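You operate a simulated robot arm through the tools that you are given. There is no shell and no other tool.

You are at the controls of a simulated robot arm. One attempt, no reset.

TASK
Put things in order on the top of the bagging bench. At the end: the blue master gauge stands where the white pressure switch stood; the clear cup from the top of the bagging bench stands where the blue master gauge stood; the white pressure switch from the top of the bagging bench stands on top of the yellow plug; the green battery (marked "9 V") from the top of the bagging bench stands where the clear cup stood; whatever was shut is shut again. Leave all else as you found it, and nothing knocked over.

Only the result counts: the job must be done as asked and must still hold three seconds after the hand-in. Knocking over, shifting, dropping, spilling or breaking anything else fails it.

THE ROBOT
A 7-joint arm with a two-finger parallel gripper, fixed in place. Base frame: the origin is at the foot of the arm, x ahead of it, y to its left, z up; the work surface is at about z = 0. Readings come in m, degrees, newtons and seconds.
With the tool pointing down near the work surface it reaches from about 0.22 to 0.58 m from the base axis. Its first joint turns from -66.0 to 66.0 degrees. Payload 2.5 kg.
The tool frame sits at the grasp point between the pads (the TCP): z along the fingers, y along the line on which they close. The tips reach 0.023 m beyond it. Largest opening 0.094 m; finger width 0.038, thickness 0.01; the body of the gripper, 0.054 by 0.096 m, starts 0.039 m behind the TCP.
Orientation is that of the tool frame in the base frame, as a unit quaternion [w, x, y, z]. With the fingers straight down and closing along the base's y, the tool's x points along the base's -x, its y along +y and its z along -z.

THE INTERFACE
- The arm moves only by the tool nudge_tool. Its argument "deltas" is a list of rows, each a list of 3 entries, a list of its own where there are three numbers: the shift along the tool's x, y, z in m, then the turn, a rotation vector about the tool's x, y, z in degrees, then the opening, from 0 (shut) to 1 (fully open). In form: [[[x, y, z], [wx, wy, wz], claw], ...]. A call has 1 to 20 rows; each row is the pose to reach, as a shift and turn from the pose commanded when the call began, along the tool's axes at that moment. Each row takes 0.2 s and may step no farther than 0.05 m and 8.6 degrees from the row before; otherwise, or with a gripper value out of range, the whole call is refused. A pose out of reach is approached as far as the arm can. The call stops where the force on the tool passes 40 N (or 10 N more than at its start, if that is more) or the arm is blocked; 0.2 s more then pass. The fingers move at their own pace (about 0.108 m/s each) and stop on an object; they squeeze with about 36 N. The grip force told is the motor's: it shows also when the fingers shut on nothing. Time passes only in rows, and 0.2 s behind the last, so rows that repeat a pose let the fingers close. It gives the time, the measured TCP pose, the force on the tool (base axes), the opening and the grip force at its end, in the units of the frame above (readings bear some noise), with the torque about the TCP (base axes, N m) and any sound that the robot's microphone picked up.
- Cameras (640 x 400 px; columns grow to the right, rows downward): "scene" is fixed at [0.1212, -0.4134, 0.5414]; the picture's right is [0.78, -0.62, 0.00], its down [-0.38, -0.47, -0.80] and it looks along [0.50, 0.62, -0.60] (base axes); focal length 342 px, centre (320, 200). "wrist" rides on the gripper at [0.086, 0.016, -0.075] in the tool frame; the picture's right is [-0.18, 0.98, 0.00], its down [-0.58, -0.11, -0.81] and it looks along [-0.79, -0.15, 0.59] (tool axes); focal length 243 px, centre (320, 200). There is no depth. A picture from a camera that has moved, and an enlarged one, comes with that camera's place and axes in the base frame and with its lens.
- snapshot(camera): a new picture of that camera. The clock stands still meanwhile.
- close_up(camera, box): a new picture of the part [left, top, right, bottom] of that camera's present view, enlarged. The clock stands still meanwhile.
- close_job(): hands the job in; it is judged then, once.

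Nothing tells you positions but the pictures and the camera data. Unless the task says otherwise, let go and move clear before handing in.

The tools are called after ">>>" as name(argument=value, ...) on one line, values as JSON. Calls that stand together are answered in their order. nudge_tool: Moves the arm, as the interface text tells. Its arguments: {"type":"object","properties":{"deltas":{"type":"array"}},"required":["deltas"]} The other tools are called the same way: snapshot (camera) takes a picture; close_up (camera, box) takes an enlarged picture of a part of a camera's view; close_job () hands the job in.

At the start:

```text
time_s: 0.0
ee_pos: [0.3188, -0.1383, 0.3053]
tool_rot: [0.0, 0.0, 1.0, 0.0]
contact_force: [-0.2, -0.7, -0.2]
ft_torque: [-0.01, -0.01, -0.01]
width: 0.0939
finger_force: 0.1
```

scene: 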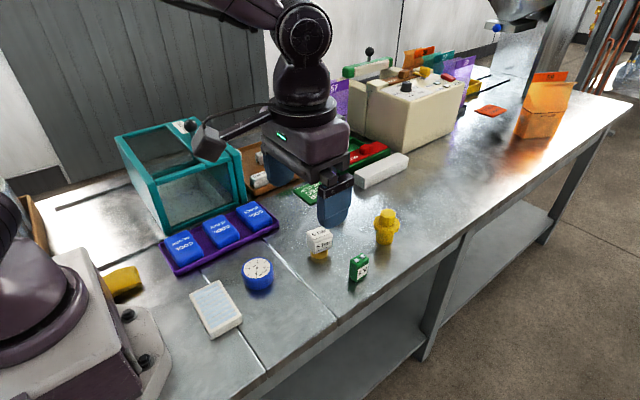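
wrist: 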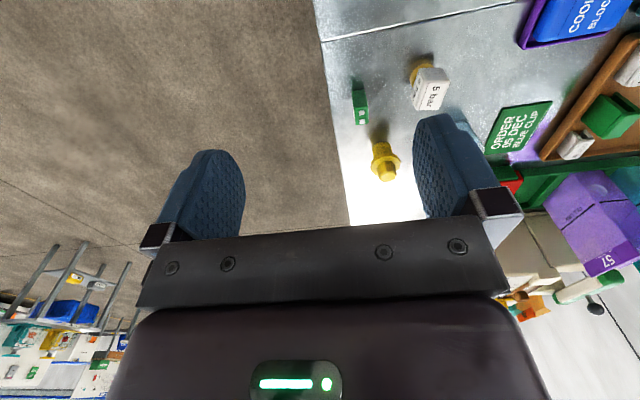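

I see the bench with a teal glass-sided case, a blue round gauge, a white switch, a green battery and a yellow plug. I'll look closer before moving.

>>> close_up(camera="scene", box=[220, 180, 420, 305])

>>> close_up(camera="scene", box=[100, 100, 300, 225])

>>> close_up(camera="scene", box=[300, 30, 620, 230])

>>> close_up(camera="wrist", box=[320, 0, 640, 200])

>>> close_up(camera="scene", box=[0, 200, 280, 375])

```text
3.20 times, centred on (320, 242) of scene
camera zoom: at [0.1212, -0.4134, 0.5414], right [0.78, -0.62, 0.0], down [-0.38, -0.47, -0.8], along [0.5, 0.62, -0.6], focal length 1095 px, centre (320, 64)
```

zoom: 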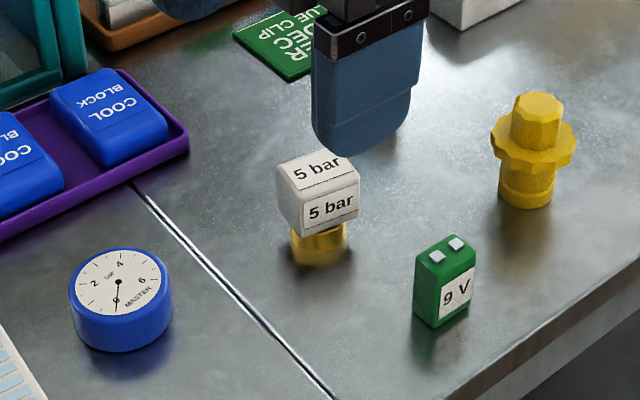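

```text
3.20 times, centred on (200, 162) of scene
camera zoom: at [0.1212, -0.4134, 0.5414], right [0.78, -0.62, 0.0], down [-0.38, -0.47, -0.8], along [0.5, 0.62, -0.6], focal length 1095 px, centre (704, 320)
```

zoom: 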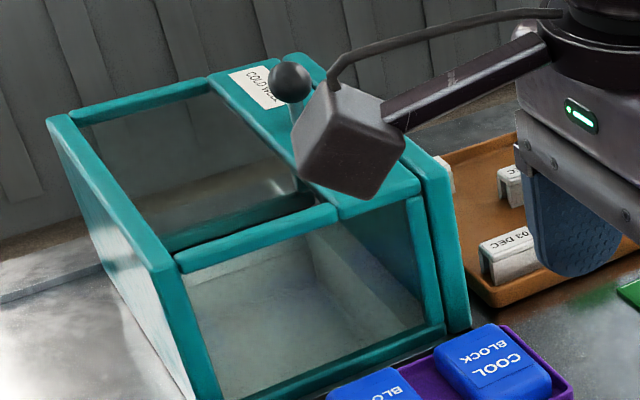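

```text
2.00 times, centred on (460, 130) of scene
camera zoom: at [0.1212, -0.4134, 0.5414], right [0.78, -0.62, 0.0], down [-0.38, -0.47, -0.8], along [0.5, 0.62, -0.6], focal length 684 px, centre (40, 340)
```

zoom: 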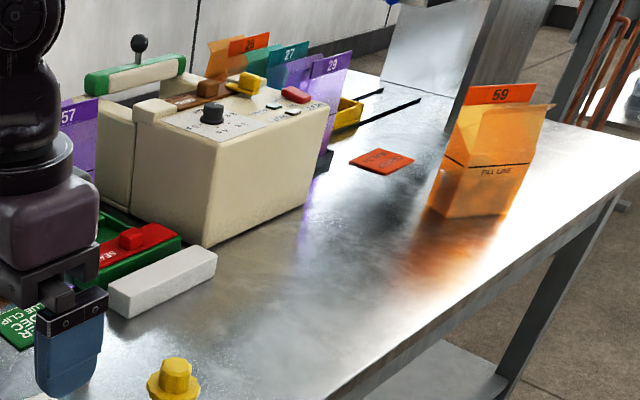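

```text
2.00 times, centred on (480, 100) of wrist
camera zoom: at [0.2314, -0.1232, 0.3804], right [0.18, 0.98, 0.0], down [0.58, -0.11, 0.81], along [0.79, -0.15, -0.59], focal length 485 px, centre (0, 400)
```

zoom: 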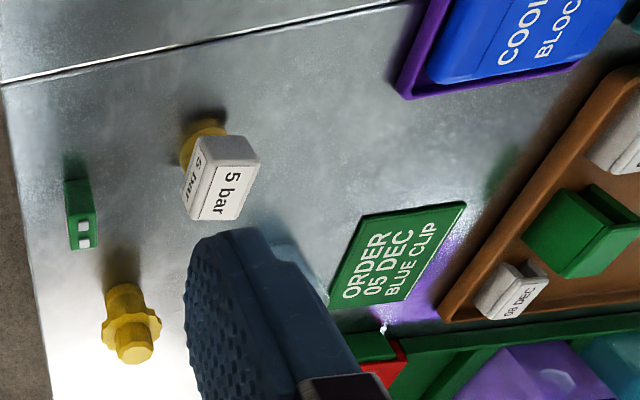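

```text
2.29 times, centred on (140, 288) of scene
camera zoom: at [0.1212, -0.4134, 0.5414], right [0.78, -0.62, 0.0], down [-0.38, -0.47, -0.8], along [0.5, 0.62, -0.6], focal length 782 px, centre (731, 0)
```

zoom: 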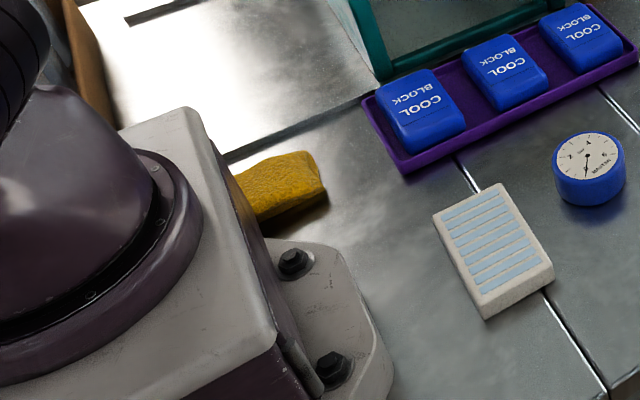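

The gauge is near (0.31, 0.02), the switch near (0.44, -0.01), the battery near (0.47, -0.10) and the plug near (0.59, -0.06). I can't see the clear cup yet, so I'll raise the arm and look around.

>>> nudge_tool(deltas=[[[0, 0, -0.04], [0, 0, 0], 1], [[0.02, 0, -0.08], [0, 0, 0], 1], [[0.04, 0, -0.12], [0, 0, 0], 1], [[0.06, 0, -0.15], [0, 0, 0], 1]])

>>> snapshot(camera="scene")

>>> snapshot(camera="wrist")

```text
time_s: 1.0
ee_pos: [0.2596, -0.1372, 0.4567]
tool_rot: [0.0, 0.0, 1.0, -0.001]
contact_force: [0.4, 0.2, 0.8]
ft_torque: [0.01, -0.01, 0.03]
width: 0.0941
finger_force: 0.0
```

```text
taken
```

scene: 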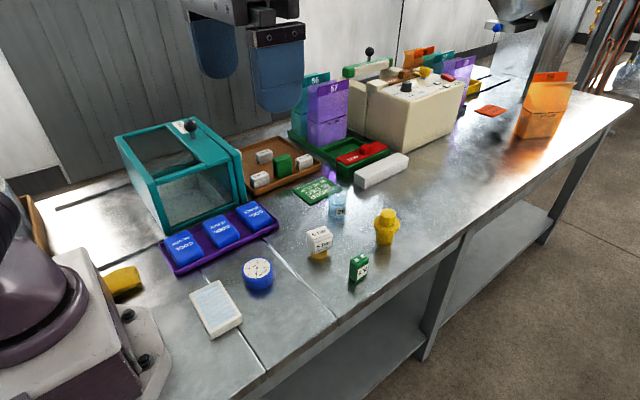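

```text
taken
camera wrist: at [0.1728, -0.1225, 0.5313], right [0.18, 0.98, 0.0], down [0.58, -0.11, 0.81], along [0.79, -0.15, -0.59], focal length 243 px, centre (320, 200)
```

wrist: 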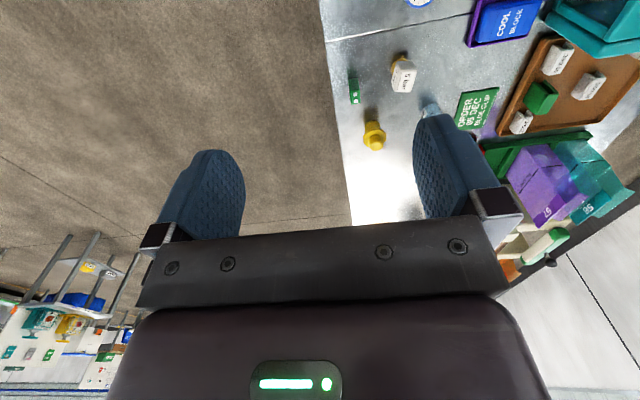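

The clear cup was hidden behind the gripper, near the green tag. I'll look at everything closely.

>>> close_up(camera="scene", box=[290, 170, 418, 250])

>>> close_up(camera="scene", box=[290, 220, 418, 300])

>>> close_up(camera="scene", box=[200, 230, 328, 310])

>>> close_up(camera="scene", box=[110, 105, 270, 205])

>>> close_up(camera="scene", box=[230, 60, 420, 200])

>>> close_up(camera="wrist", box=[320, 40, 480, 140])

```text
5.00 times, centred on (354, 210) of scene
camera zoom: at [0.1212, -0.4134, 0.5414], right [0.78, -0.62, 0.0], down [-0.38, -0.47, -0.8], along [0.5, 0.62, -0.6], focal length 1711 px, centre (150, 150)
```

zoom: 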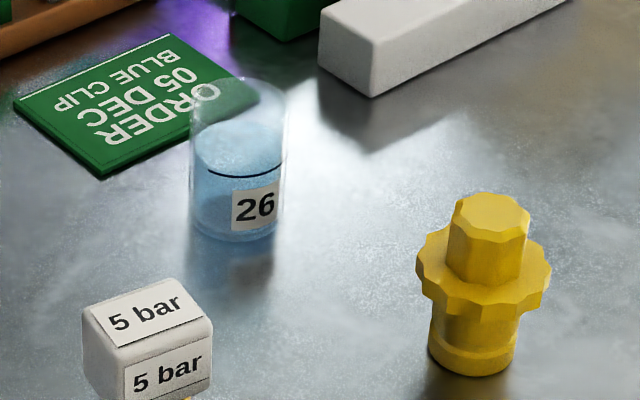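

```text
5.00 times, centred on (354, 260) of scene
camera zoom: at [0.1212, -0.4134, 0.5414], right [0.78, -0.62, 0.0], down [-0.38, -0.47, -0.8], along [0.5, 0.62, -0.6], focal length 1711 px, centre (150, -100)
```

zoom: 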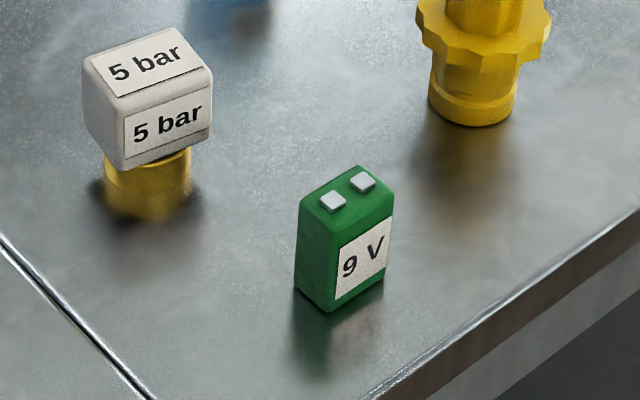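

```text
5.00 times, centred on (264, 270) of scene
camera zoom: at [0.1212, -0.4134, 0.5414], right [0.78, -0.62, 0.0], down [-0.38, -0.47, -0.8], along [0.5, 0.62, -0.6], focal length 1711 px, centre (600, -150)
```

zoom: 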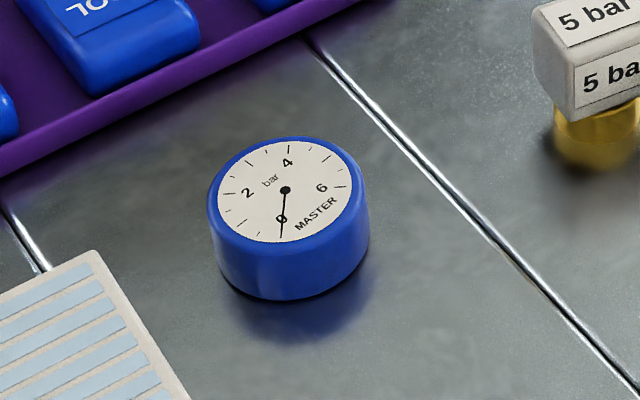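

```text
4.00 times, centred on (190, 155) of scene
camera zoom: at [0.1212, -0.4134, 0.5414], right [0.78, -0.62, 0.0], down [-0.38, -0.47, -0.8], along [0.5, 0.62, -0.6], focal length 1369 px, centre (840, 380)
```

zoom: 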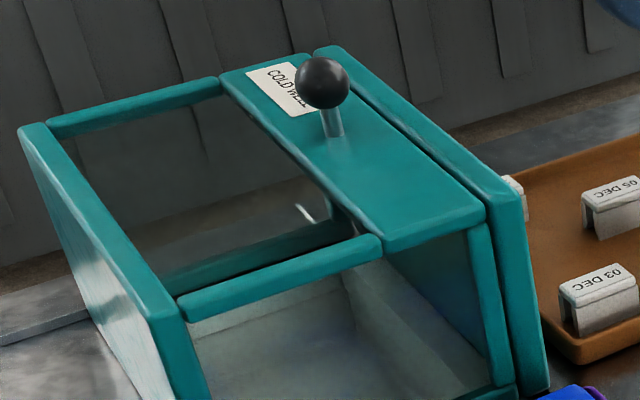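

```text
2.86 times, centred on (325, 130) of scene
camera zoom: at [0.1212, -0.4134, 0.5414], right [0.78, -0.62, 0.0], down [-0.38, -0.47, -0.8], along [0.5, 0.62, -0.6], focal length 978 px, centre (306, 400)
```

zoom: 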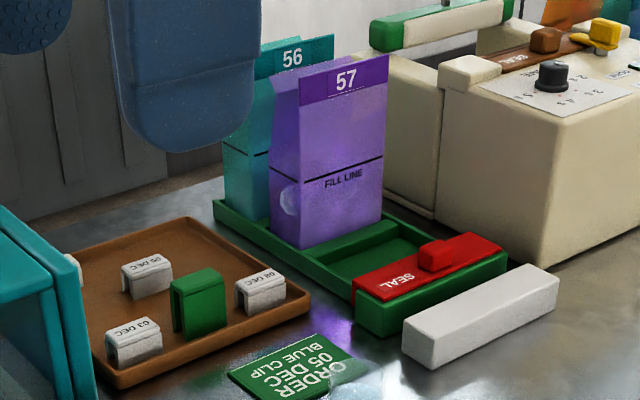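

```text
4.00 times, centred on (400, 90) of wrist
camera zoom: at [0.1728, -0.1225, 0.5313], right [0.18, 0.98, 0.0], down [0.58, -0.11, 0.81], along [0.79, -0.15, -0.59], focal length 970 px, centre (0, 640)
```

zoom: 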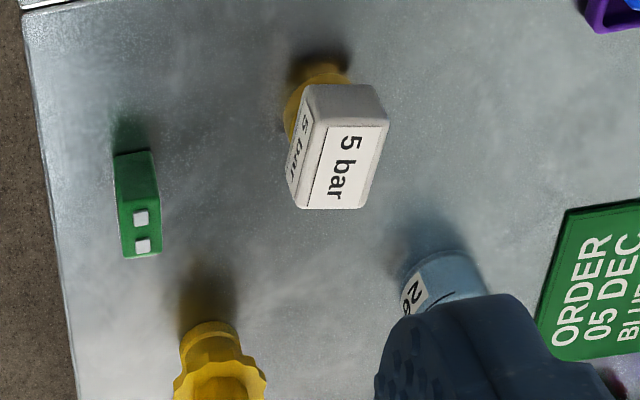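

The clear cup (marked 26, with blue contents) is near (0.574, 0.083). Next I'll get an overhead wrist view to sharpen these estimates.

>>> nudge_tool(deltas=[[[-0.006, 0.03, 0.03], [0, 0, 0], 1], [[-0.012, 0.06, 0.065], [0, 0, 0], 1], [[-0.02, 0.09, 0.1], [0, 0, 0], 1], [[-0.026, 0.12, 0.13], [0, 0, 0], 1], [[-0.026, 0.12, 0.13], [0, 0, 0], 1]])

>>> snapshot(camera="wrist")

>>> close_up(camera="wrist", box=[240, 60, 432, 180])

```text
time_s: 2.2
ee_pos: [0.2857, -0.0173, 0.3261]
tool_rot: [0.0, 0.001, 1.0, 0.0]
contact_force: [0.4, 0.1, 0.0]
ft_torque: [-0.02, 0.01, 0.0]
width: 0.0939
finger_force: 0.1
```

```text
taken
camera wrist: at [0.1982, -0.0031, 0.401], right [0.19, 0.98, 0.0], down [0.58, -0.11, 0.81], along [0.79, -0.15, -0.59], focal length 243 px, centre (320, 200)
```

wrist: 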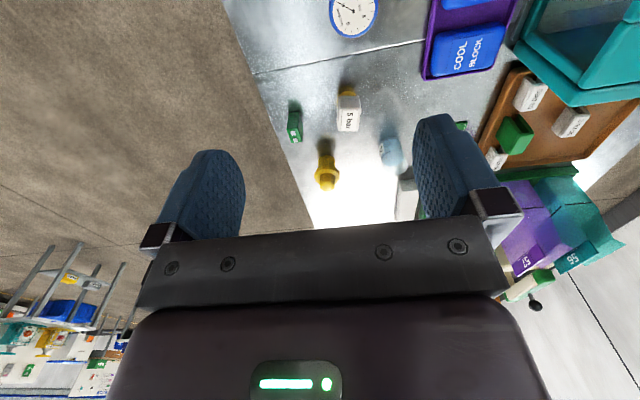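

```text
3.33 times, centred on (336, 120) of wrist
camera zoom: at [0.1982, -0.0031, 0.401], right [0.19, 0.98, 0.0], down [0.58, -0.11, 0.81], along [0.79, -0.15, -0.59], focal length 809 px, centre (267, 467)
```

zoom: 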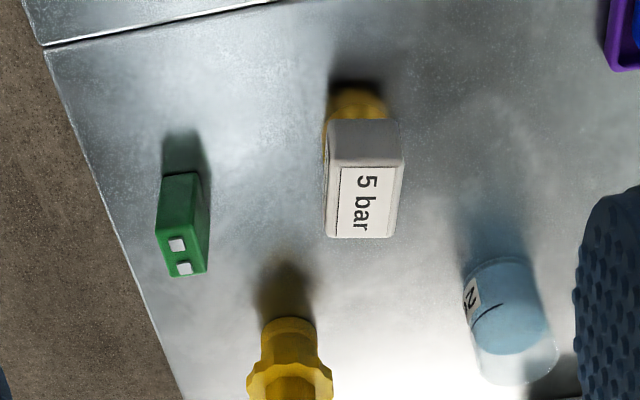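

>>> close_up(camera="wrist", box=[310, 70, 390, 140])

>>> close_up(camera="scene", box=[295, 215, 345, 270])

>>> close_up(camera="wrist", box=[270, 80, 350, 200])

>>> close_up(camera="scene", box=[335, 195, 415, 290])

```text
5.71 times, centred on (350, 105) of wrist
camera zoom: at [0.1982, -0.0031, 0.401], right [0.19, 0.98, 0.0], down [0.58, -0.11, 0.81], along [0.79, -0.15, -0.59], focal length 1386 px, centre (149, 743)
```

zoom: 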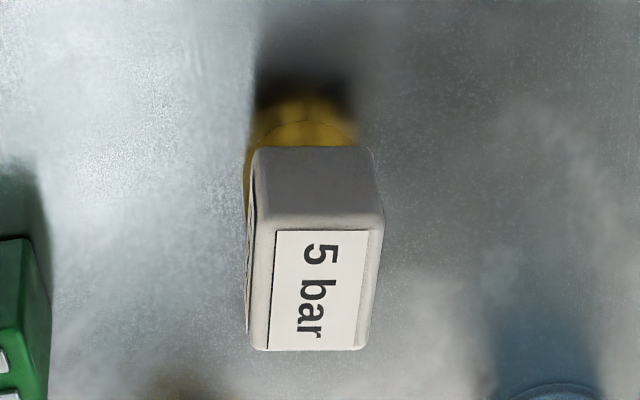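

```text
7.27 times, centred on (320, 242) of scene
camera zoom: at [0.1212, -0.4134, 0.5414], right [0.78, -0.62, 0.0], down [-0.38, -0.47, -0.8], along [0.5, 0.62, -0.6], focal length 2489 px, centre (320, -109)
```

zoom: 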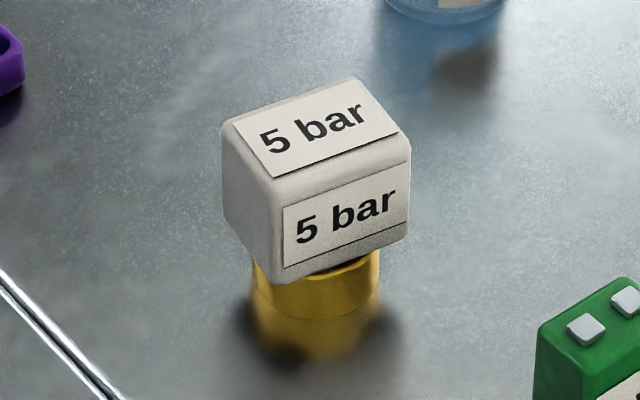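

```text
3.33 times, centred on (310, 140) of wrist
camera zoom: at [0.1982, -0.0031, 0.401], right [0.19, 0.98, 0.0], down [0.58, -0.11, 0.81], along [0.79, -0.15, -0.59], focal length 809 px, centre (353, 400)
```

zoom: 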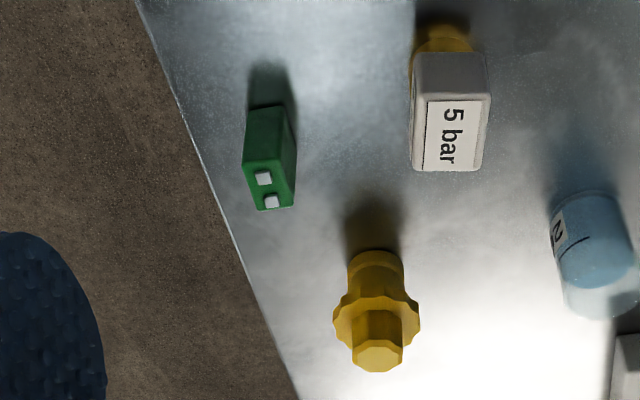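

```text
4.21 times, centred on (375, 242) of scene
camera zoom: at [0.1212, -0.4134, 0.5414], right [0.78, -0.62, 0.0], down [-0.38, -0.47, -0.8], along [0.5, 0.62, -0.6], focal length 1441 px, centre (88, 21)
```

zoom: 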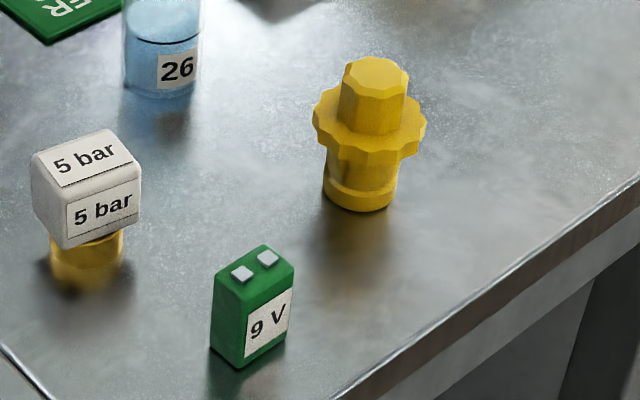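

The polished bench was reflecting the switch base. Correcting for that puts the switch at about (0.450, 0) with yaw of about -9.5°, and the plug at about (0.593, -0.060) with its top near z = 0.079. The plug is at the edge of reach, so I'll test that empty-handed first, staying high.

>>> nudge_tool(deltas=[[[-0.04, -0.006, 0.0], [0, 0, 0], 1], [[-0.08, -0.012, 0.01], [0, 0, 0], 1], [[-0.12, -0.018, 0.02], [0, 0, 0], 1], [[-0.16, -0.024, 0.03], [0, 0, 0], 1], [[-0.2, -0.03, 0.05], [0, 0, 0], 1], [[-0.24, -0.036, 0.07], [0, 0, 0], 1], [[-0.28, -0.04, 0.09], [0, 0, 0], 1], [[-0.308, -0.044, 0.11], [0, 0, 0], 1], [[-0.308, -0.044, 0.14], [0, 0, 0], 1], [[-0.308, -0.044, 0.17], [0, 0, 0], 1], [[-0.308, -0.044, 0.17], [0, 0, 0], 1]])

>>> snapshot(camera="wrist")

>>> snapshot(camera="scene")

```text
time_s: 4.6
ee_pos: [0.5933, -0.0649, 0.1562]
tool_rot: [0.0, 0.0, 1.0, 0.0]
contact_force: [0.1, -0.1, -0.7]
ft_torque: [0.04, -0.01, 0.01]
width: 0.0941
finger_force: 0.0
```

```text
taken
camera wrist: at [0.5053, -0.0485, 0.2311], right [0.18, 0.98, 0.0], down [0.58, -0.11, 0.81], along [0.79, -0.15, -0.59], focal length 243 px, centre (320, 200)
```

wrist: 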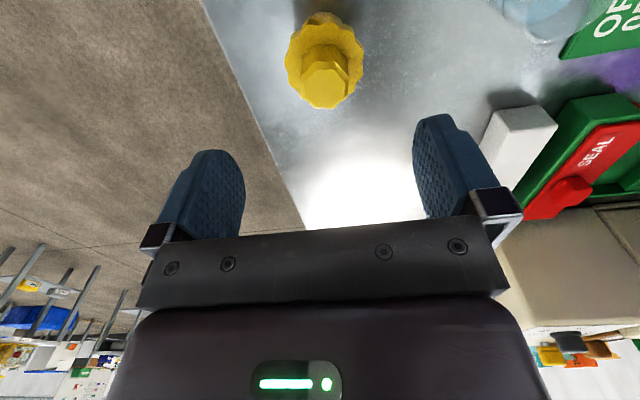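

```text
taken
```

scene: 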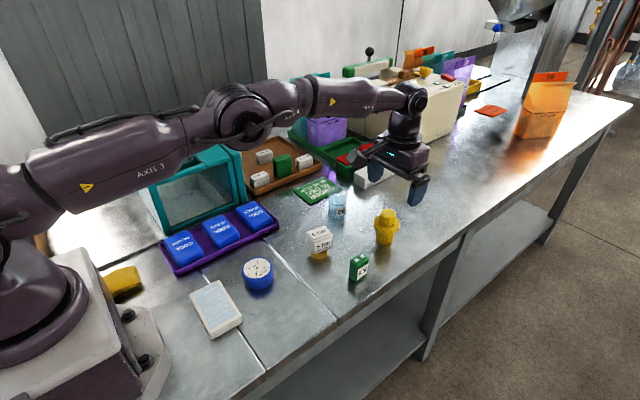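

The arm reaches that range at this height. I'll measure the plug top from here.

>>> close_up(camera="wrist", box=[256, 0, 416, 120])

>>> close_up(camera="wrist", box=[480, 0, 640, 120])

```text
3.33 times, centred on (336, 60) of wrist
camera zoom: at [0.5053, -0.0485, 0.2311], right [0.18, 0.98, 0.0], down [0.58, -0.11, 0.81], along [0.79, -0.15, -0.59], focal length 809 px, centre (267, 667)
```

zoom: 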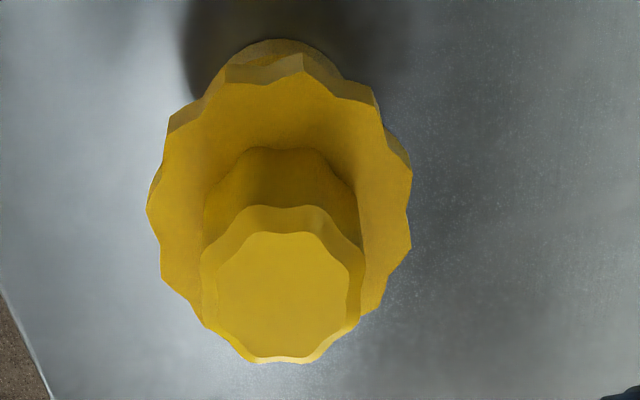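

```text
3.33 times, centred on (560, 60) of wrist
camera zoom: at [0.5053, -0.0485, 0.2311], right [0.18, 0.98, 0.0], down [0.58, -0.11, 0.81], along [0.79, -0.15, -0.59], focal length 809 px, centre (-480, 667)
```

zoom: 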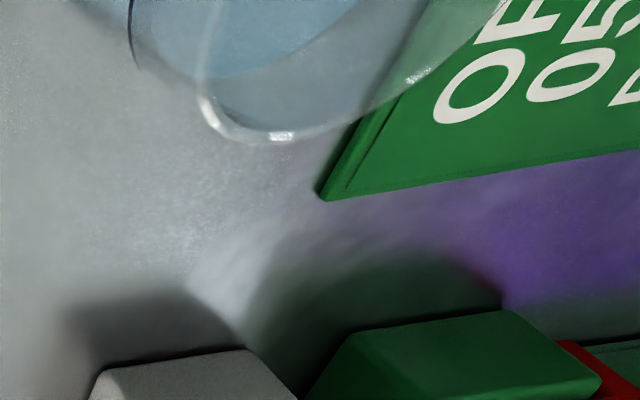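

Relative geometry from both cameras agrees: the shift from switch to plug is about (+0.142, -0.059). I'll now hover over the switch with a matching yaw.

>>> nudge_tool(deltas=[[[0.03, 0.012, -0.005], [0, 0, 2], 1], [[0.06, 0.025, -0.005], [0, 0, 4], 1], [[0.09, 0.04, -0.005], [0, 0, 6], 1], [[0.12, 0.052, 0], [0, 0, 8], 1], [[0.145, 0.0625, 0], [0, 0, 9.5], 1], [[0.145, 0.0625, 0], [0, 0, 9.5], 1]])

>>> snapshot(camera="wrist")

>>> close_up(camera="wrist", box=[240, 0, 432, 120])

```text
time_s: 6.0
ee_pos: [0.4456, 0.0013, 0.1563]
tool_rot: [-0.001, 0.084, 0.996, 0.0]
contact_force: [-1.6, 0.8, 0.6]
ft_torque: [-0.03, 0.01, 0.01]
width: 0.094
finger_force: 0.0
```

```text
taken
camera wrist: at [0.3626, 0.0292, 0.2297], right [0.35, 0.94, 0.0], down [0.55, -0.2, 0.81], along [0.76, -0.28, -0.59], focal length 243 px, centre (320, 200)
```

wrist: 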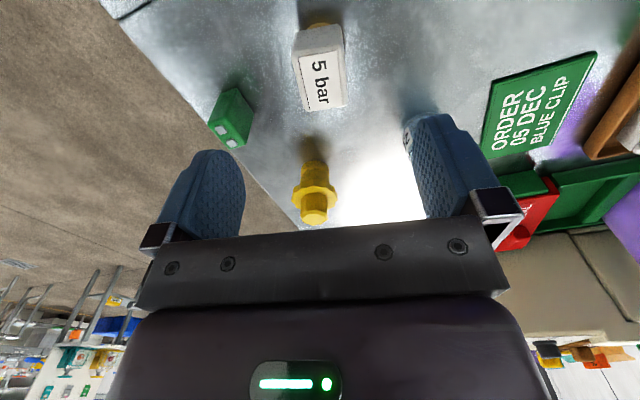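

```text
3.33 times, centred on (336, 60) of wrist
camera zoom: at [0.3626, 0.0292, 0.2297], right [0.35, 0.94, 0.0], down [0.55, -0.2, 0.81], along [0.76, -0.28, -0.59], focal length 809 px, centre (267, 667)
```

zoom: 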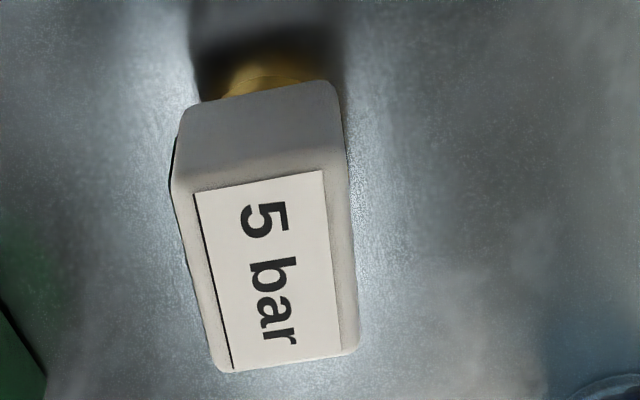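

The switch is aligned with the gripper, about 4 mm forward of the TCP. I'll descend with the tips kept above its brass foot and grip the white body.

>>> nudge_tool(deltas=[[[-0.0037, 0.0003, 0.03], [0, 0, 0], 0.8], [[-0.0037, 0.0003, 0.06], [0, 0, 0], 0.75], [[-0.0037, 0.0003, 0.085], [0, 0, 0], 0.7], [[-0.0037, 0.0003, 0.1], [0, 0, 0], 0.7], [[-0.0037, 0.0003, 0.108], [0, 0, 0], 0.7], [[-0.0037, 0.0003, 0.108], [0, 0, 0], 0.7]])

>>> close_up(camera="scene", box=[260, 180, 420, 300])

>>> snapshot(camera="wrist")

```text
time_s: 7.4
ee_pos: [0.453, -0.0007, 0.0487]
tool_rot: [0.001, 0.084, 0.996, 0.0]
contact_force: [0.2, -0.5, 0.5]
ft_torque: [-0.01, 0.01, -0.01]
width: 0.0657
finger_force: 0.2
```

```text
3.33 times, centred on (340, 240) of scene
camera zoom: at [0.1212, -0.4134, 0.5414], right [0.78, -0.62, 0.0], down [-0.38, -0.47, -0.8], along [0.5, 0.62, -0.6], focal length 1141 px, centre (253, 67)
```

zoom: 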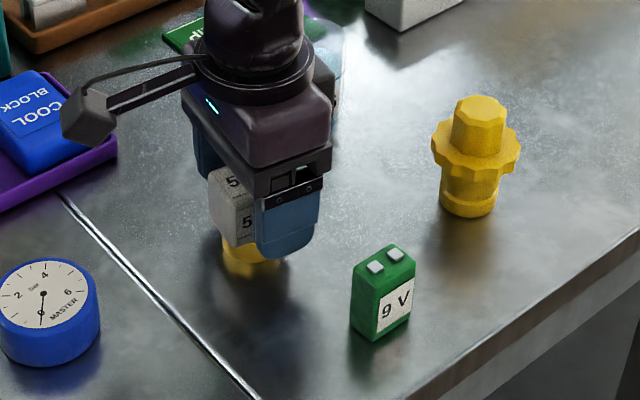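

```text
taken
camera wrist: at [0.3686, 0.029, 0.1226], right [0.34, 0.94, 0.0], down [0.55, -0.2, 0.81], along [0.76, -0.28, -0.59], focal length 243 px, centre (320, 200)
```

wrist: 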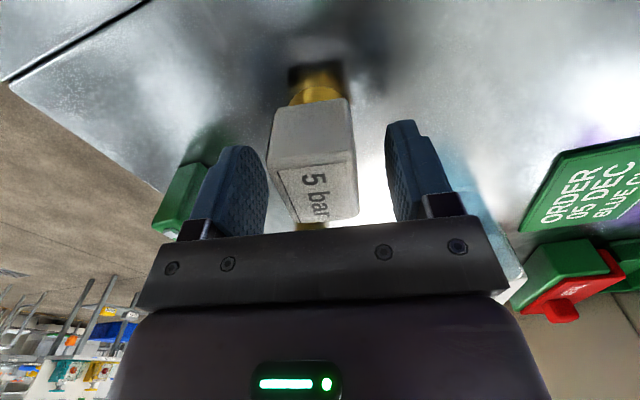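

The box sits about 2–3 mm off the finger centre, so I'll trim the position and close.

>>> nudge_tool(deltas=[[[0.003, 0.0016, 0], [0, 0, 0], 0.7], [[0.003, 0.0016, 0], [0, 0, 0], 0.55], [[0.003, 0.0016, 0], [0, 0, 0], 0.4], [[0.003, 0.0016, 0], [0, 0, 0], 0.3], [[0.003, 0.0016, 0], [0, 0, 0], 0.3], [[0.003, 0.0016, 0], [0, 0, 0], 0.3]])

>>> snapshot(camera="wrist")

```text
time_s: 8.8
ee_pos: [0.448, 0.0007, 0.0486]
tool_rot: [0.0, 0.083, 0.997, -0.001]
contact_force: [0.1, 1.5, -0.3]
ft_torque: [-0.02, -0.02, -0.02]
width: 0.0353
finger_force: 35.6
```

```text
taken
camera wrist: at [0.3652, 0.0308, 0.1224], right [0.34, 0.94, 0.0], down [0.56, -0.2, 0.81], along [0.76, -0.28, -0.59], focal length 243 px, centre (320, 200)
```

wrist: 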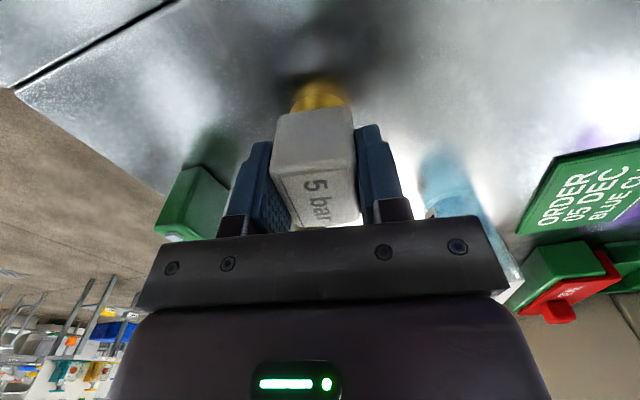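

The switch is firmly gripped at 0.035 m. I'll lift it straight up and carry it above the plug.

>>> nudge_tool(deltas=[[[0, 0, -0.02], [0, 0, 0], 0.3], [[0, 0, -0.05], [0, 0, 0], 0.3], [[0, 0, -0.08], [0, 0, 0], 0.3], [[0, 0, -0.105], [0, 0, 0], 0.3], [[0, 0, -0.12], [0, 0, 0], 0.3], [[-0.03, -0.007, -0.12], [0, 0, 0], 0.3], [[-0.06, -0.014, -0.12], [0, 0, 0], 0.3], [[-0.09, -0.021, -0.12], [0, 0, 0], 0.3], [[-0.12, -0.028, -0.12], [0, 0, 0], 0.3], [[-0.14, -0.0325, -0.12], [0, 0, 0], 0.3], [[-0.15, -0.0349, -0.12], [0, 0, 0], 0.3], [[-0.15, -0.0349, -0.12], [0, 0, 0], 0.3]])

>>> snapshot(camera="wrist")

>>> close_up(camera="scene", box=[320, 130, 448, 250])

>>> close_up(camera="wrist", box=[250, 0, 410, 220])

```text
time_s: 11.4
ee_pos: [0.5929, -0.057, 0.1668]
tool_rot: [0.0, 0.083, 0.997, 0.0]
contact_force: [0.2, -1.3, -0.8]
ft_torque: [-0.01, -0.02, -0.02]
width: 0.0355
finger_force: 35.7
```

```text
taken
camera wrist: at [0.5097, -0.0273, 0.2418], right [0.34, 0.94, 0.0], down [0.56, -0.2, 0.81], along [0.76, -0.28, -0.59], focal length 243 px, centre (320, 200)
```

wrist: 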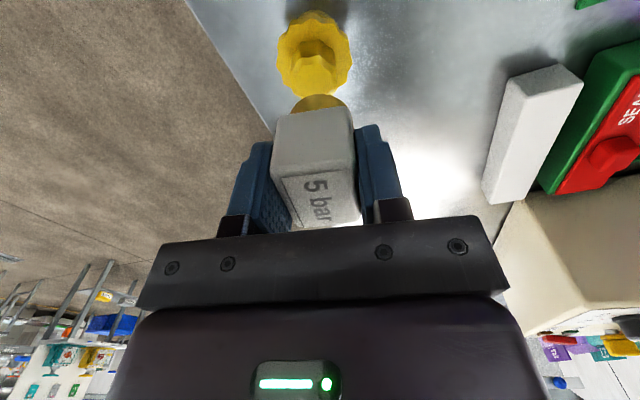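

```text
3.33 times, centred on (384, 190) of scene
camera zoom: at [0.1212, -0.4134, 0.5414], right [0.78, -0.62, 0.0], down [-0.38, -0.47, -0.8], along [0.5, 0.62, -0.6], focal length 1141 px, centre (107, 233)
```

zoom: 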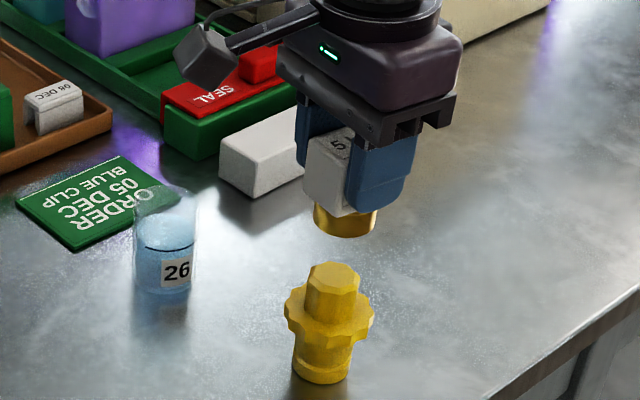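

```text
1.82 times, centred on (330, 110) of wrist
camera zoom: at [0.5097, -0.0273, 0.2418], right [0.34, 0.94, 0.0], down [0.56, -0.2, 0.81], along [0.76, -0.28, -0.59], focal length 441 px, centre (302, 364)
```

zoom: 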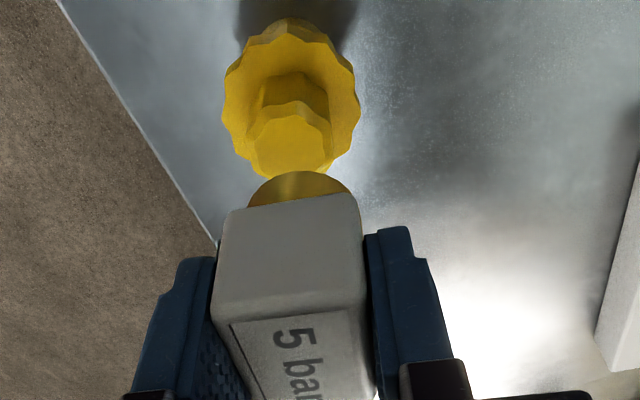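

The wrist view says the plug is about 4–5 mm to the -y side of the switch foot. I'll zoom in further to pin down the offset.

>>> close_up(camera="scene", box=[365, 175, 413, 205])

>>> close_up(camera="scene", box=[365, 200, 413, 250])

>>> close_up(camera="wrist", box=[265, 0, 365, 120])

```text
13.33 times, centred on (389, 190) of scene
camera zoom: at [0.1212, -0.4134, 0.5414], right [0.78, -0.62, 0.0], down [-0.38, -0.47, -0.8], along [0.5, 0.62, -0.6], focal length 4562 px, centre (-600, 333)
```

zoom: 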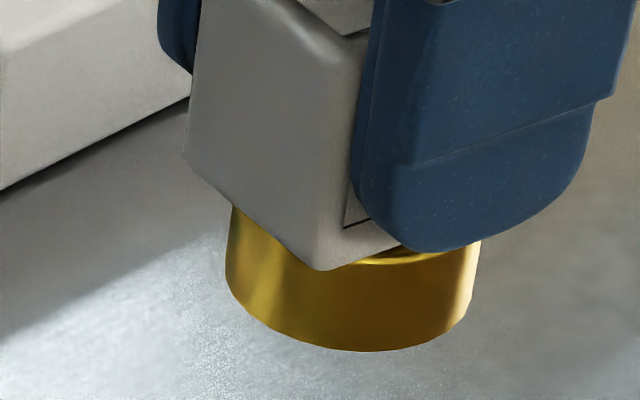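

```text
8.00 times, centred on (389, 225) of scene
camera zoom: at [0.1212, -0.4134, 0.5414], right [0.78, -0.62, 0.0], down [-0.38, -0.47, -0.8], along [0.5, 0.62, -0.6], focal length 2738 px, centre (-232, 0)
```

zoom: 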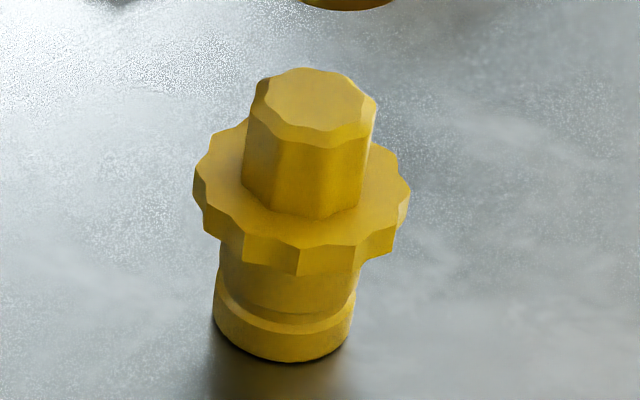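

```text
3.33 times, centred on (315, 60) of wrist
camera zoom: at [0.5097, -0.0273, 0.2418], right [0.34, 0.94, 0.0], down [0.56, -0.2, 0.81], along [0.76, -0.28, -0.59], focal length 809 px, centre (337, 667)
```

zoom: 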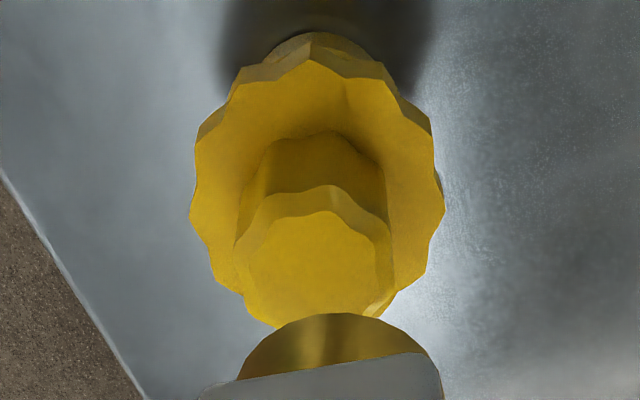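

Both cameras agree that I should shift about -5 mm in x and -4 mm in y. I'll apply that, lower partway and re-check.

>>> nudge_tool(deltas=[[[0.0043, -0.0046, 0], [0, 0, 0], 0.3], [[0.0043, -0.0046, 0.01], [0, 0, 0], 0.3], [[0.0043, -0.0046, 0.02], [0, 0, 0], 0.3], [[0.0043, -0.0046, 0.028], [0, 0, 0], 0.3], [[0.0043, -0.0046, 0.028], [0, 0, 0], 0.3]])

>>> close_up(camera="scene", box=[357, 175, 421, 225])

>>> close_up(camera="wrist", box=[265, 0, 365, 120])

```text
time_s: 12.6
ee_pos: [0.5863, -0.0597, 0.1389]
tool_rot: [0.0, 0.083, 0.997, 0.0]
contact_force: [0.2, -0.5, -1.6]
ft_torque: [0.0, 0.0, 0.0]
width: 0.0356
finger_force: 36.6
```

```text
8.00 times, centred on (389, 200) of scene
camera zoom: at [0.1212, -0.4134, 0.5414], right [0.78, -0.62, 0.0], down [-0.38, -0.47, -0.8], along [0.5, 0.62, -0.6], focal length 2738 px, centre (-232, 200)
```

zoom: 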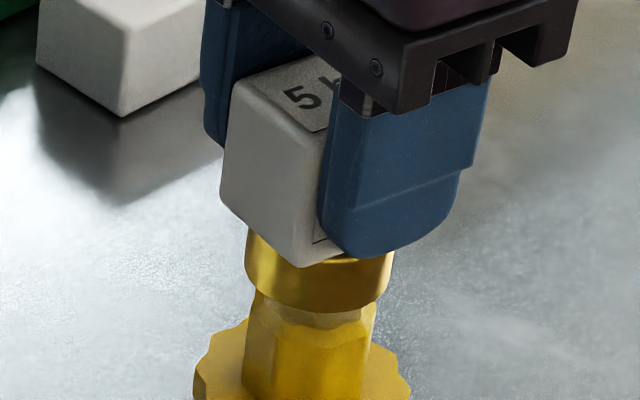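

```text
3.33 times, centred on (315, 60) of wrist
camera zoom: at [0.503, -0.0308, 0.2138], right [0.34, 0.94, 0.0], down [0.56, -0.2, 0.81], along [0.76, -0.28, -0.59], focal length 809 px, centre (337, 667)
```

zoom: 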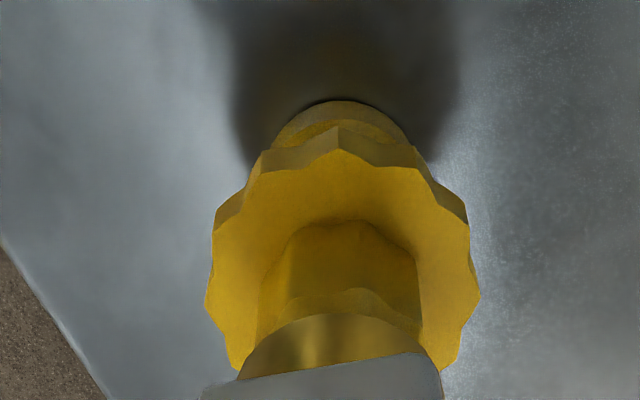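

Laterally it's aligned to within about 2 mm. I'll lower slowly toward contact.

>>> nudge_tool(deltas=[[[-0.0015, 0, 0.004], [0, 0, 0], 0.3], [[-0.0015, 0, 0.008], [0, 0, 0], 0.3], [[-0.0015, 0, 0.0105], [0, 0, 0], 0.3], [[-0.0015, 0, 0.0105], [0, 0, 0], 0.3]])

>>> close_up(camera="scene", box=[357, 185, 421, 235])

>>> close_up(camera="wrist", box=[265, 0, 365, 120])

```text
time_s: 13.6
ee_pos: [0.5887, -0.0617, 0.1284]
tool_rot: [0.0, 0.083, 0.997, 0.0]
contact_force: [0.3, 0.1, -1.8]
ft_torque: [-0.02, -0.01, -0.01]
width: 0.0357
finger_force: 36.2
```

```text
8.00 times, centred on (389, 210) of scene
camera zoom: at [0.1212, -0.4134, 0.5414], right [0.78, -0.62, 0.0], down [-0.38, -0.47, -0.8], along [0.5, 0.62, -0.6], focal length 2738 px, centre (-232, 120)
```

zoom: 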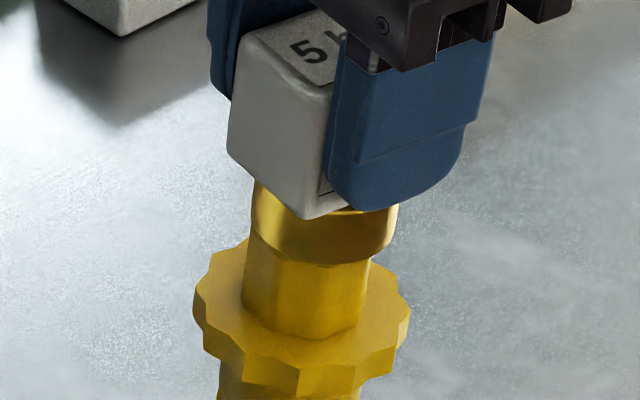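

```text
3.33 times, centred on (315, 60) of wrist
camera zoom: at [0.5051, -0.0326, 0.2035], right [0.34, 0.94, 0.0], down [0.56, -0.2, 0.81], along [0.76, -0.28, -0.59], focal length 809 px, centre (337, 667)
```

zoom: 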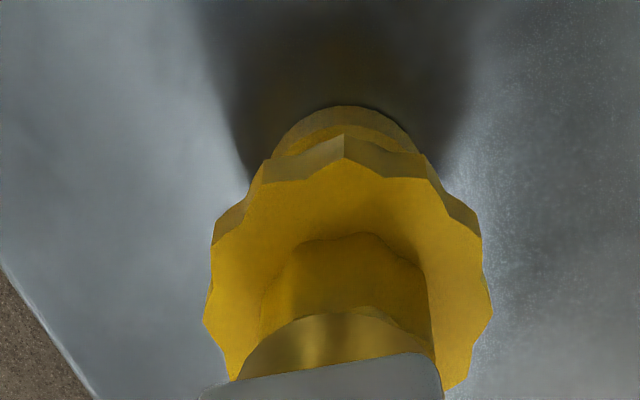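

It's a couple of millimetres toward -y now, so I'll trim that and feel for contact.

>>> nudge_tool(deltas=[[[0.0008, 0.0019, 0.0], [0, 0, 0], 0.3], [[0.0008, 0.0019, 0.001], [0, 0, 0], 0.3], [[0.0008, 0.0019, 0.002], [0, 0, 0], 0.3], [[0.0008, 0.0019, 0.002], [0, 0, 0], 0.3]])

>>> close_up(camera="wrist", box=[265, 0, 365, 120])

>>> close_up(camera="scene", box=[357, 185, 421, 235])

```text
time_s: 14.6
ee_pos: [0.5887, -0.0605, 0.1282]
tool_rot: [0.002, 0.083, 0.997, 0.0]
contact_force: [0.3, -1.6, 3.8]
ft_torque: [-0.06, -0.01, 0.0]
width: 0.0357
finger_force: 35.5
```

```text
3.33 times, centred on (315, 60) of wrist
camera zoom: at [0.5045, -0.0306, 0.2021], right [0.34, 0.94, 0.0], down [0.55, -0.2, 0.81], along [0.76, -0.28, -0.59], focal length 809 px, centre (337, 667)
```

zoom: 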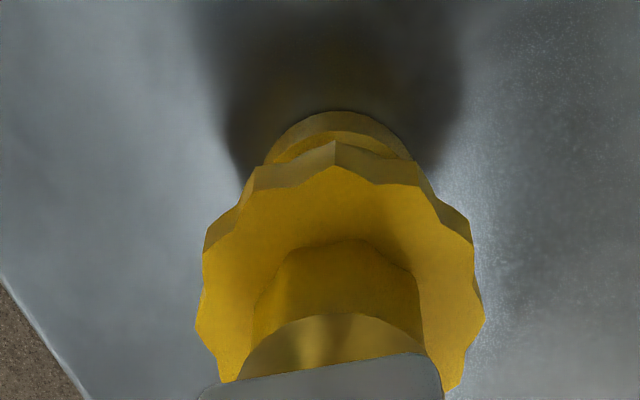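

```text
8.00 times, centred on (389, 210) of scene
camera zoom: at [0.1212, -0.4134, 0.5415], right [0.78, -0.62, 0.0], down [-0.38, -0.47, -0.8], along [0.5, 0.62, -0.6], focal length 2738 px, centre (-232, 120)
```

zoom: 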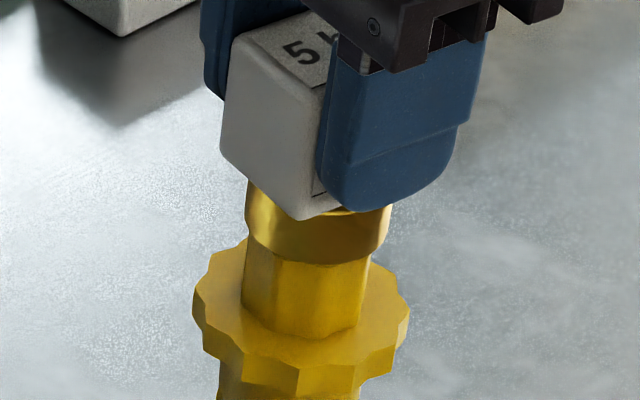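

Contact at about 4 N and both views show it centred. I'll release gently, then rise straight up.

>>> nudge_tool(deltas=[[[0, 0, 0], [0, 0, 0], 0.4], [[0, 0, 0], [0, 0, 0], 0.5], [[0, 0, 0], [0, 0, 0], 0.6], [[0, 0, 0], [0, 0, 0], 0.6]])

>>> close_up(camera="scene", box=[347, 165, 427, 245])

>>> snapshot(camera="wrist")

```text
time_s: 15.6
ee_pos: [0.5881, -0.06, 0.1273]
tool_rot: [0.0, 0.083, 0.997, 0.0]
contact_force: [-0.5, 0.5, 1.2]
ft_torque: [0.02, -0.03, -0.01]
width: 0.0562
finger_force: 0.1
```

```text
5.00 times, centred on (387, 205) of scene
camera zoom: at [0.1212, -0.4134, 0.5414], right [0.78, -0.62, 0.0], down [-0.38, -0.47, -0.8], along [0.5, 0.62, -0.6], focal length 1711 px, centre (-15, 175)
```

zoom: 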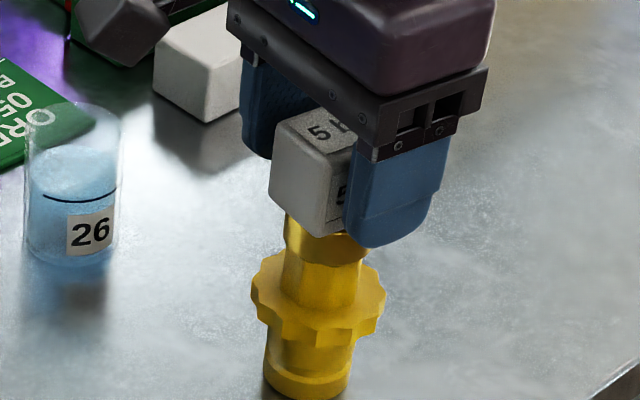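

```text
taken
camera wrist: at [0.5043, -0.0305, 0.2015], right [0.34, 0.94, 0.0], down [0.56, -0.2, 0.81], along [0.76, -0.28, -0.59], focal length 243 px, centre (320, 200)
```

wrist: 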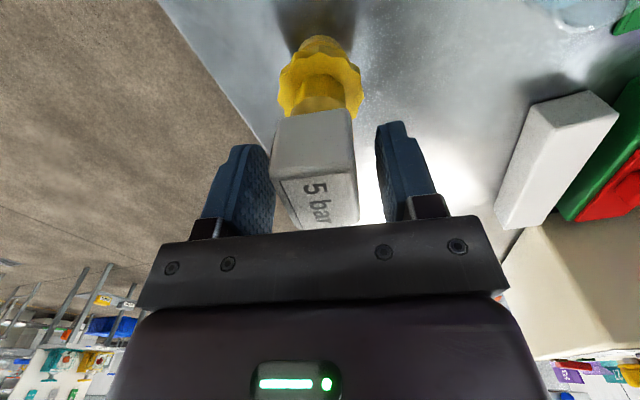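

The switch stands on the plug. I'll rise clear and move over the gauge.

>>> nudge_tool(deltas=[[[0, 0, -0.02], [0, 0, 0], 0.6], [[0, 0, -0.05], [0, 0, 0], 0.6], [[0, 0, -0.08], [0, 0, 0], 0.7], [[0, 0, -0.1], [0, 0, 0], 0.9], [[0.03, 0.003, -0.1], [0, 0, 0], 1], [[0.07, 0.007, -0.1], [0, 0, -1], 1], [[0.11, 0.011, -0.1], [0, 0, -2.5], 1], [[0.15, 0.015, -0.1], [0, 0, -4], 1], [[0.19, 0.02, -0.1], [0, 0, -5.5], 1], [[0.23, 0.024, -0.09], [0, 0, -7], 1], [[0.265, 0.028, -0.06], [0, 0, -8.5], 1], [[0.285, 0.03, -0.03], [0, 0, -9.5], 1], [[0.291, 0.0304, 0], [0, 0, -9.5], 1], [[0.291, 0.0304, 0], [0, 0, -9.5], 1]])

>>> snapshot(camera="scene")

>>> snapshot(camera="wrist")

>>> close_up(camera="scene", box=[347, 165, 427, 245])

```text
time_s: 18.6
ee_pos: [0.3053, 0.019, 0.1302]
tool_rot: [-0.001, 0.0, 1.0, 0.0]
contact_force: [-0.3, 0.3, -0.5]
ft_torque: [0.02, 0.01, 0.01]
width: 0.094
finger_force: 0.0
```

```text
taken
```

scene: 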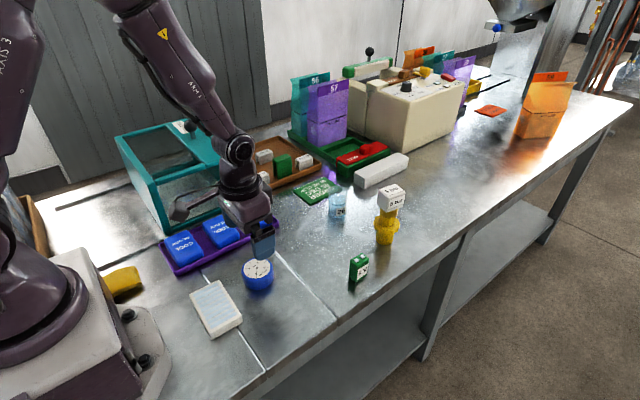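

```text
taken
camera wrist: at [0.2173, 0.034, 0.2059], right [0.18, 0.98, 0.0], down [0.58, -0.11, 0.81], along [0.79, -0.15, -0.59], focal length 243 px, centre (320, 200)
```

wrist: 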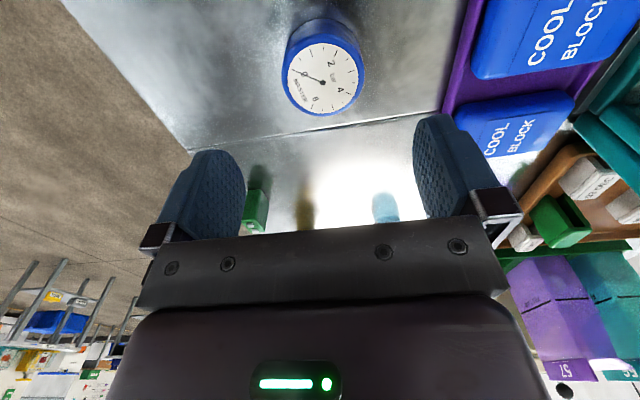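

```text
5.00 times, centred on (387, 205) of scene
camera zoom: at [0.1212, -0.4134, 0.5414], right [0.78, -0.62, 0.0], down [-0.38, -0.47, -0.8], along [0.5, 0.62, -0.6], focal length 1711 px, centre (-15, 175)
```

zoom: 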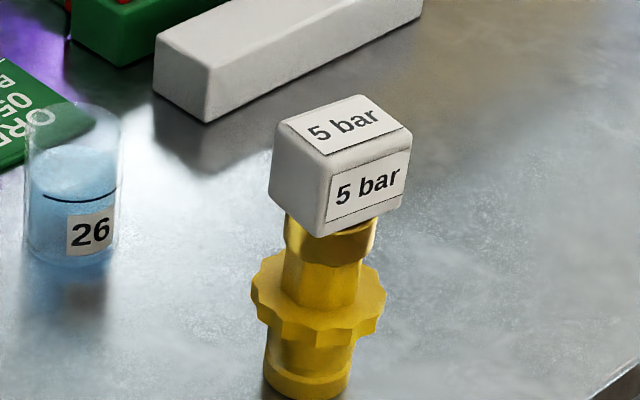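

>>> close_up(camera="wrist", box=[250, 0, 400, 130])

```text
3.08 times, centred on (325, 65) of wrist
camera zoom: at [0.2173, 0.034, 0.2059], right [0.18, 0.98, 0.0], down [0.58, -0.11, 0.81], along [0.79, -0.15, -0.59], focal length 746 px, centre (305, 615)
```

zoom: 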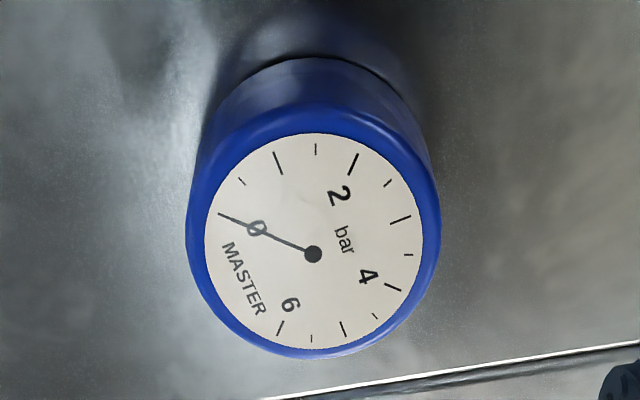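

The gauge is 3 mm ahead of the TCP, at (0.308, 0.020). I'll descend and grip it.

>>> nudge_tool(deltas=[[[-0.0031, 0.001, 0.025], [0, 0, 0], 1], [[-0.0031, 0.001, 0.05], [0, 0, 0], 1], [[-0.0031, 0.001, 0.075], [0, 0, 0], 1], [[-0.0031, 0.001, 0.092], [0, 0, 0], 1], [[-0.0031, 0.001, 0.101], [0, 0, 0], 1], [[-0.0031, 0.001, 0.101], [0, 0, 0], 1]])

>>> snapshot(camera="wrist")

```text
time_s: 20.0
ee_pos: [0.3094, 0.0202, 0.0269]
tool_rot: [0.0, -0.001, 1.0, 0.0]
contact_force: [0.0, 0.7, -0.3]
ft_torque: [-0.01, 0.01, -0.02]
width: 0.0941
finger_force: 0.0
```

```text
taken
camera wrist: at [0.2205, 0.0354, 0.1019], right [0.18, 0.98, 0.0], down [0.58, -0.11, 0.81], along [0.79, -0.15, -0.59], focal length 243 px, centre (320, 200)
```

wrist: 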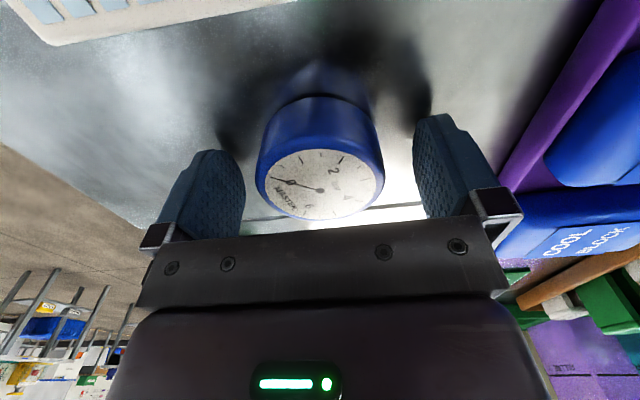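

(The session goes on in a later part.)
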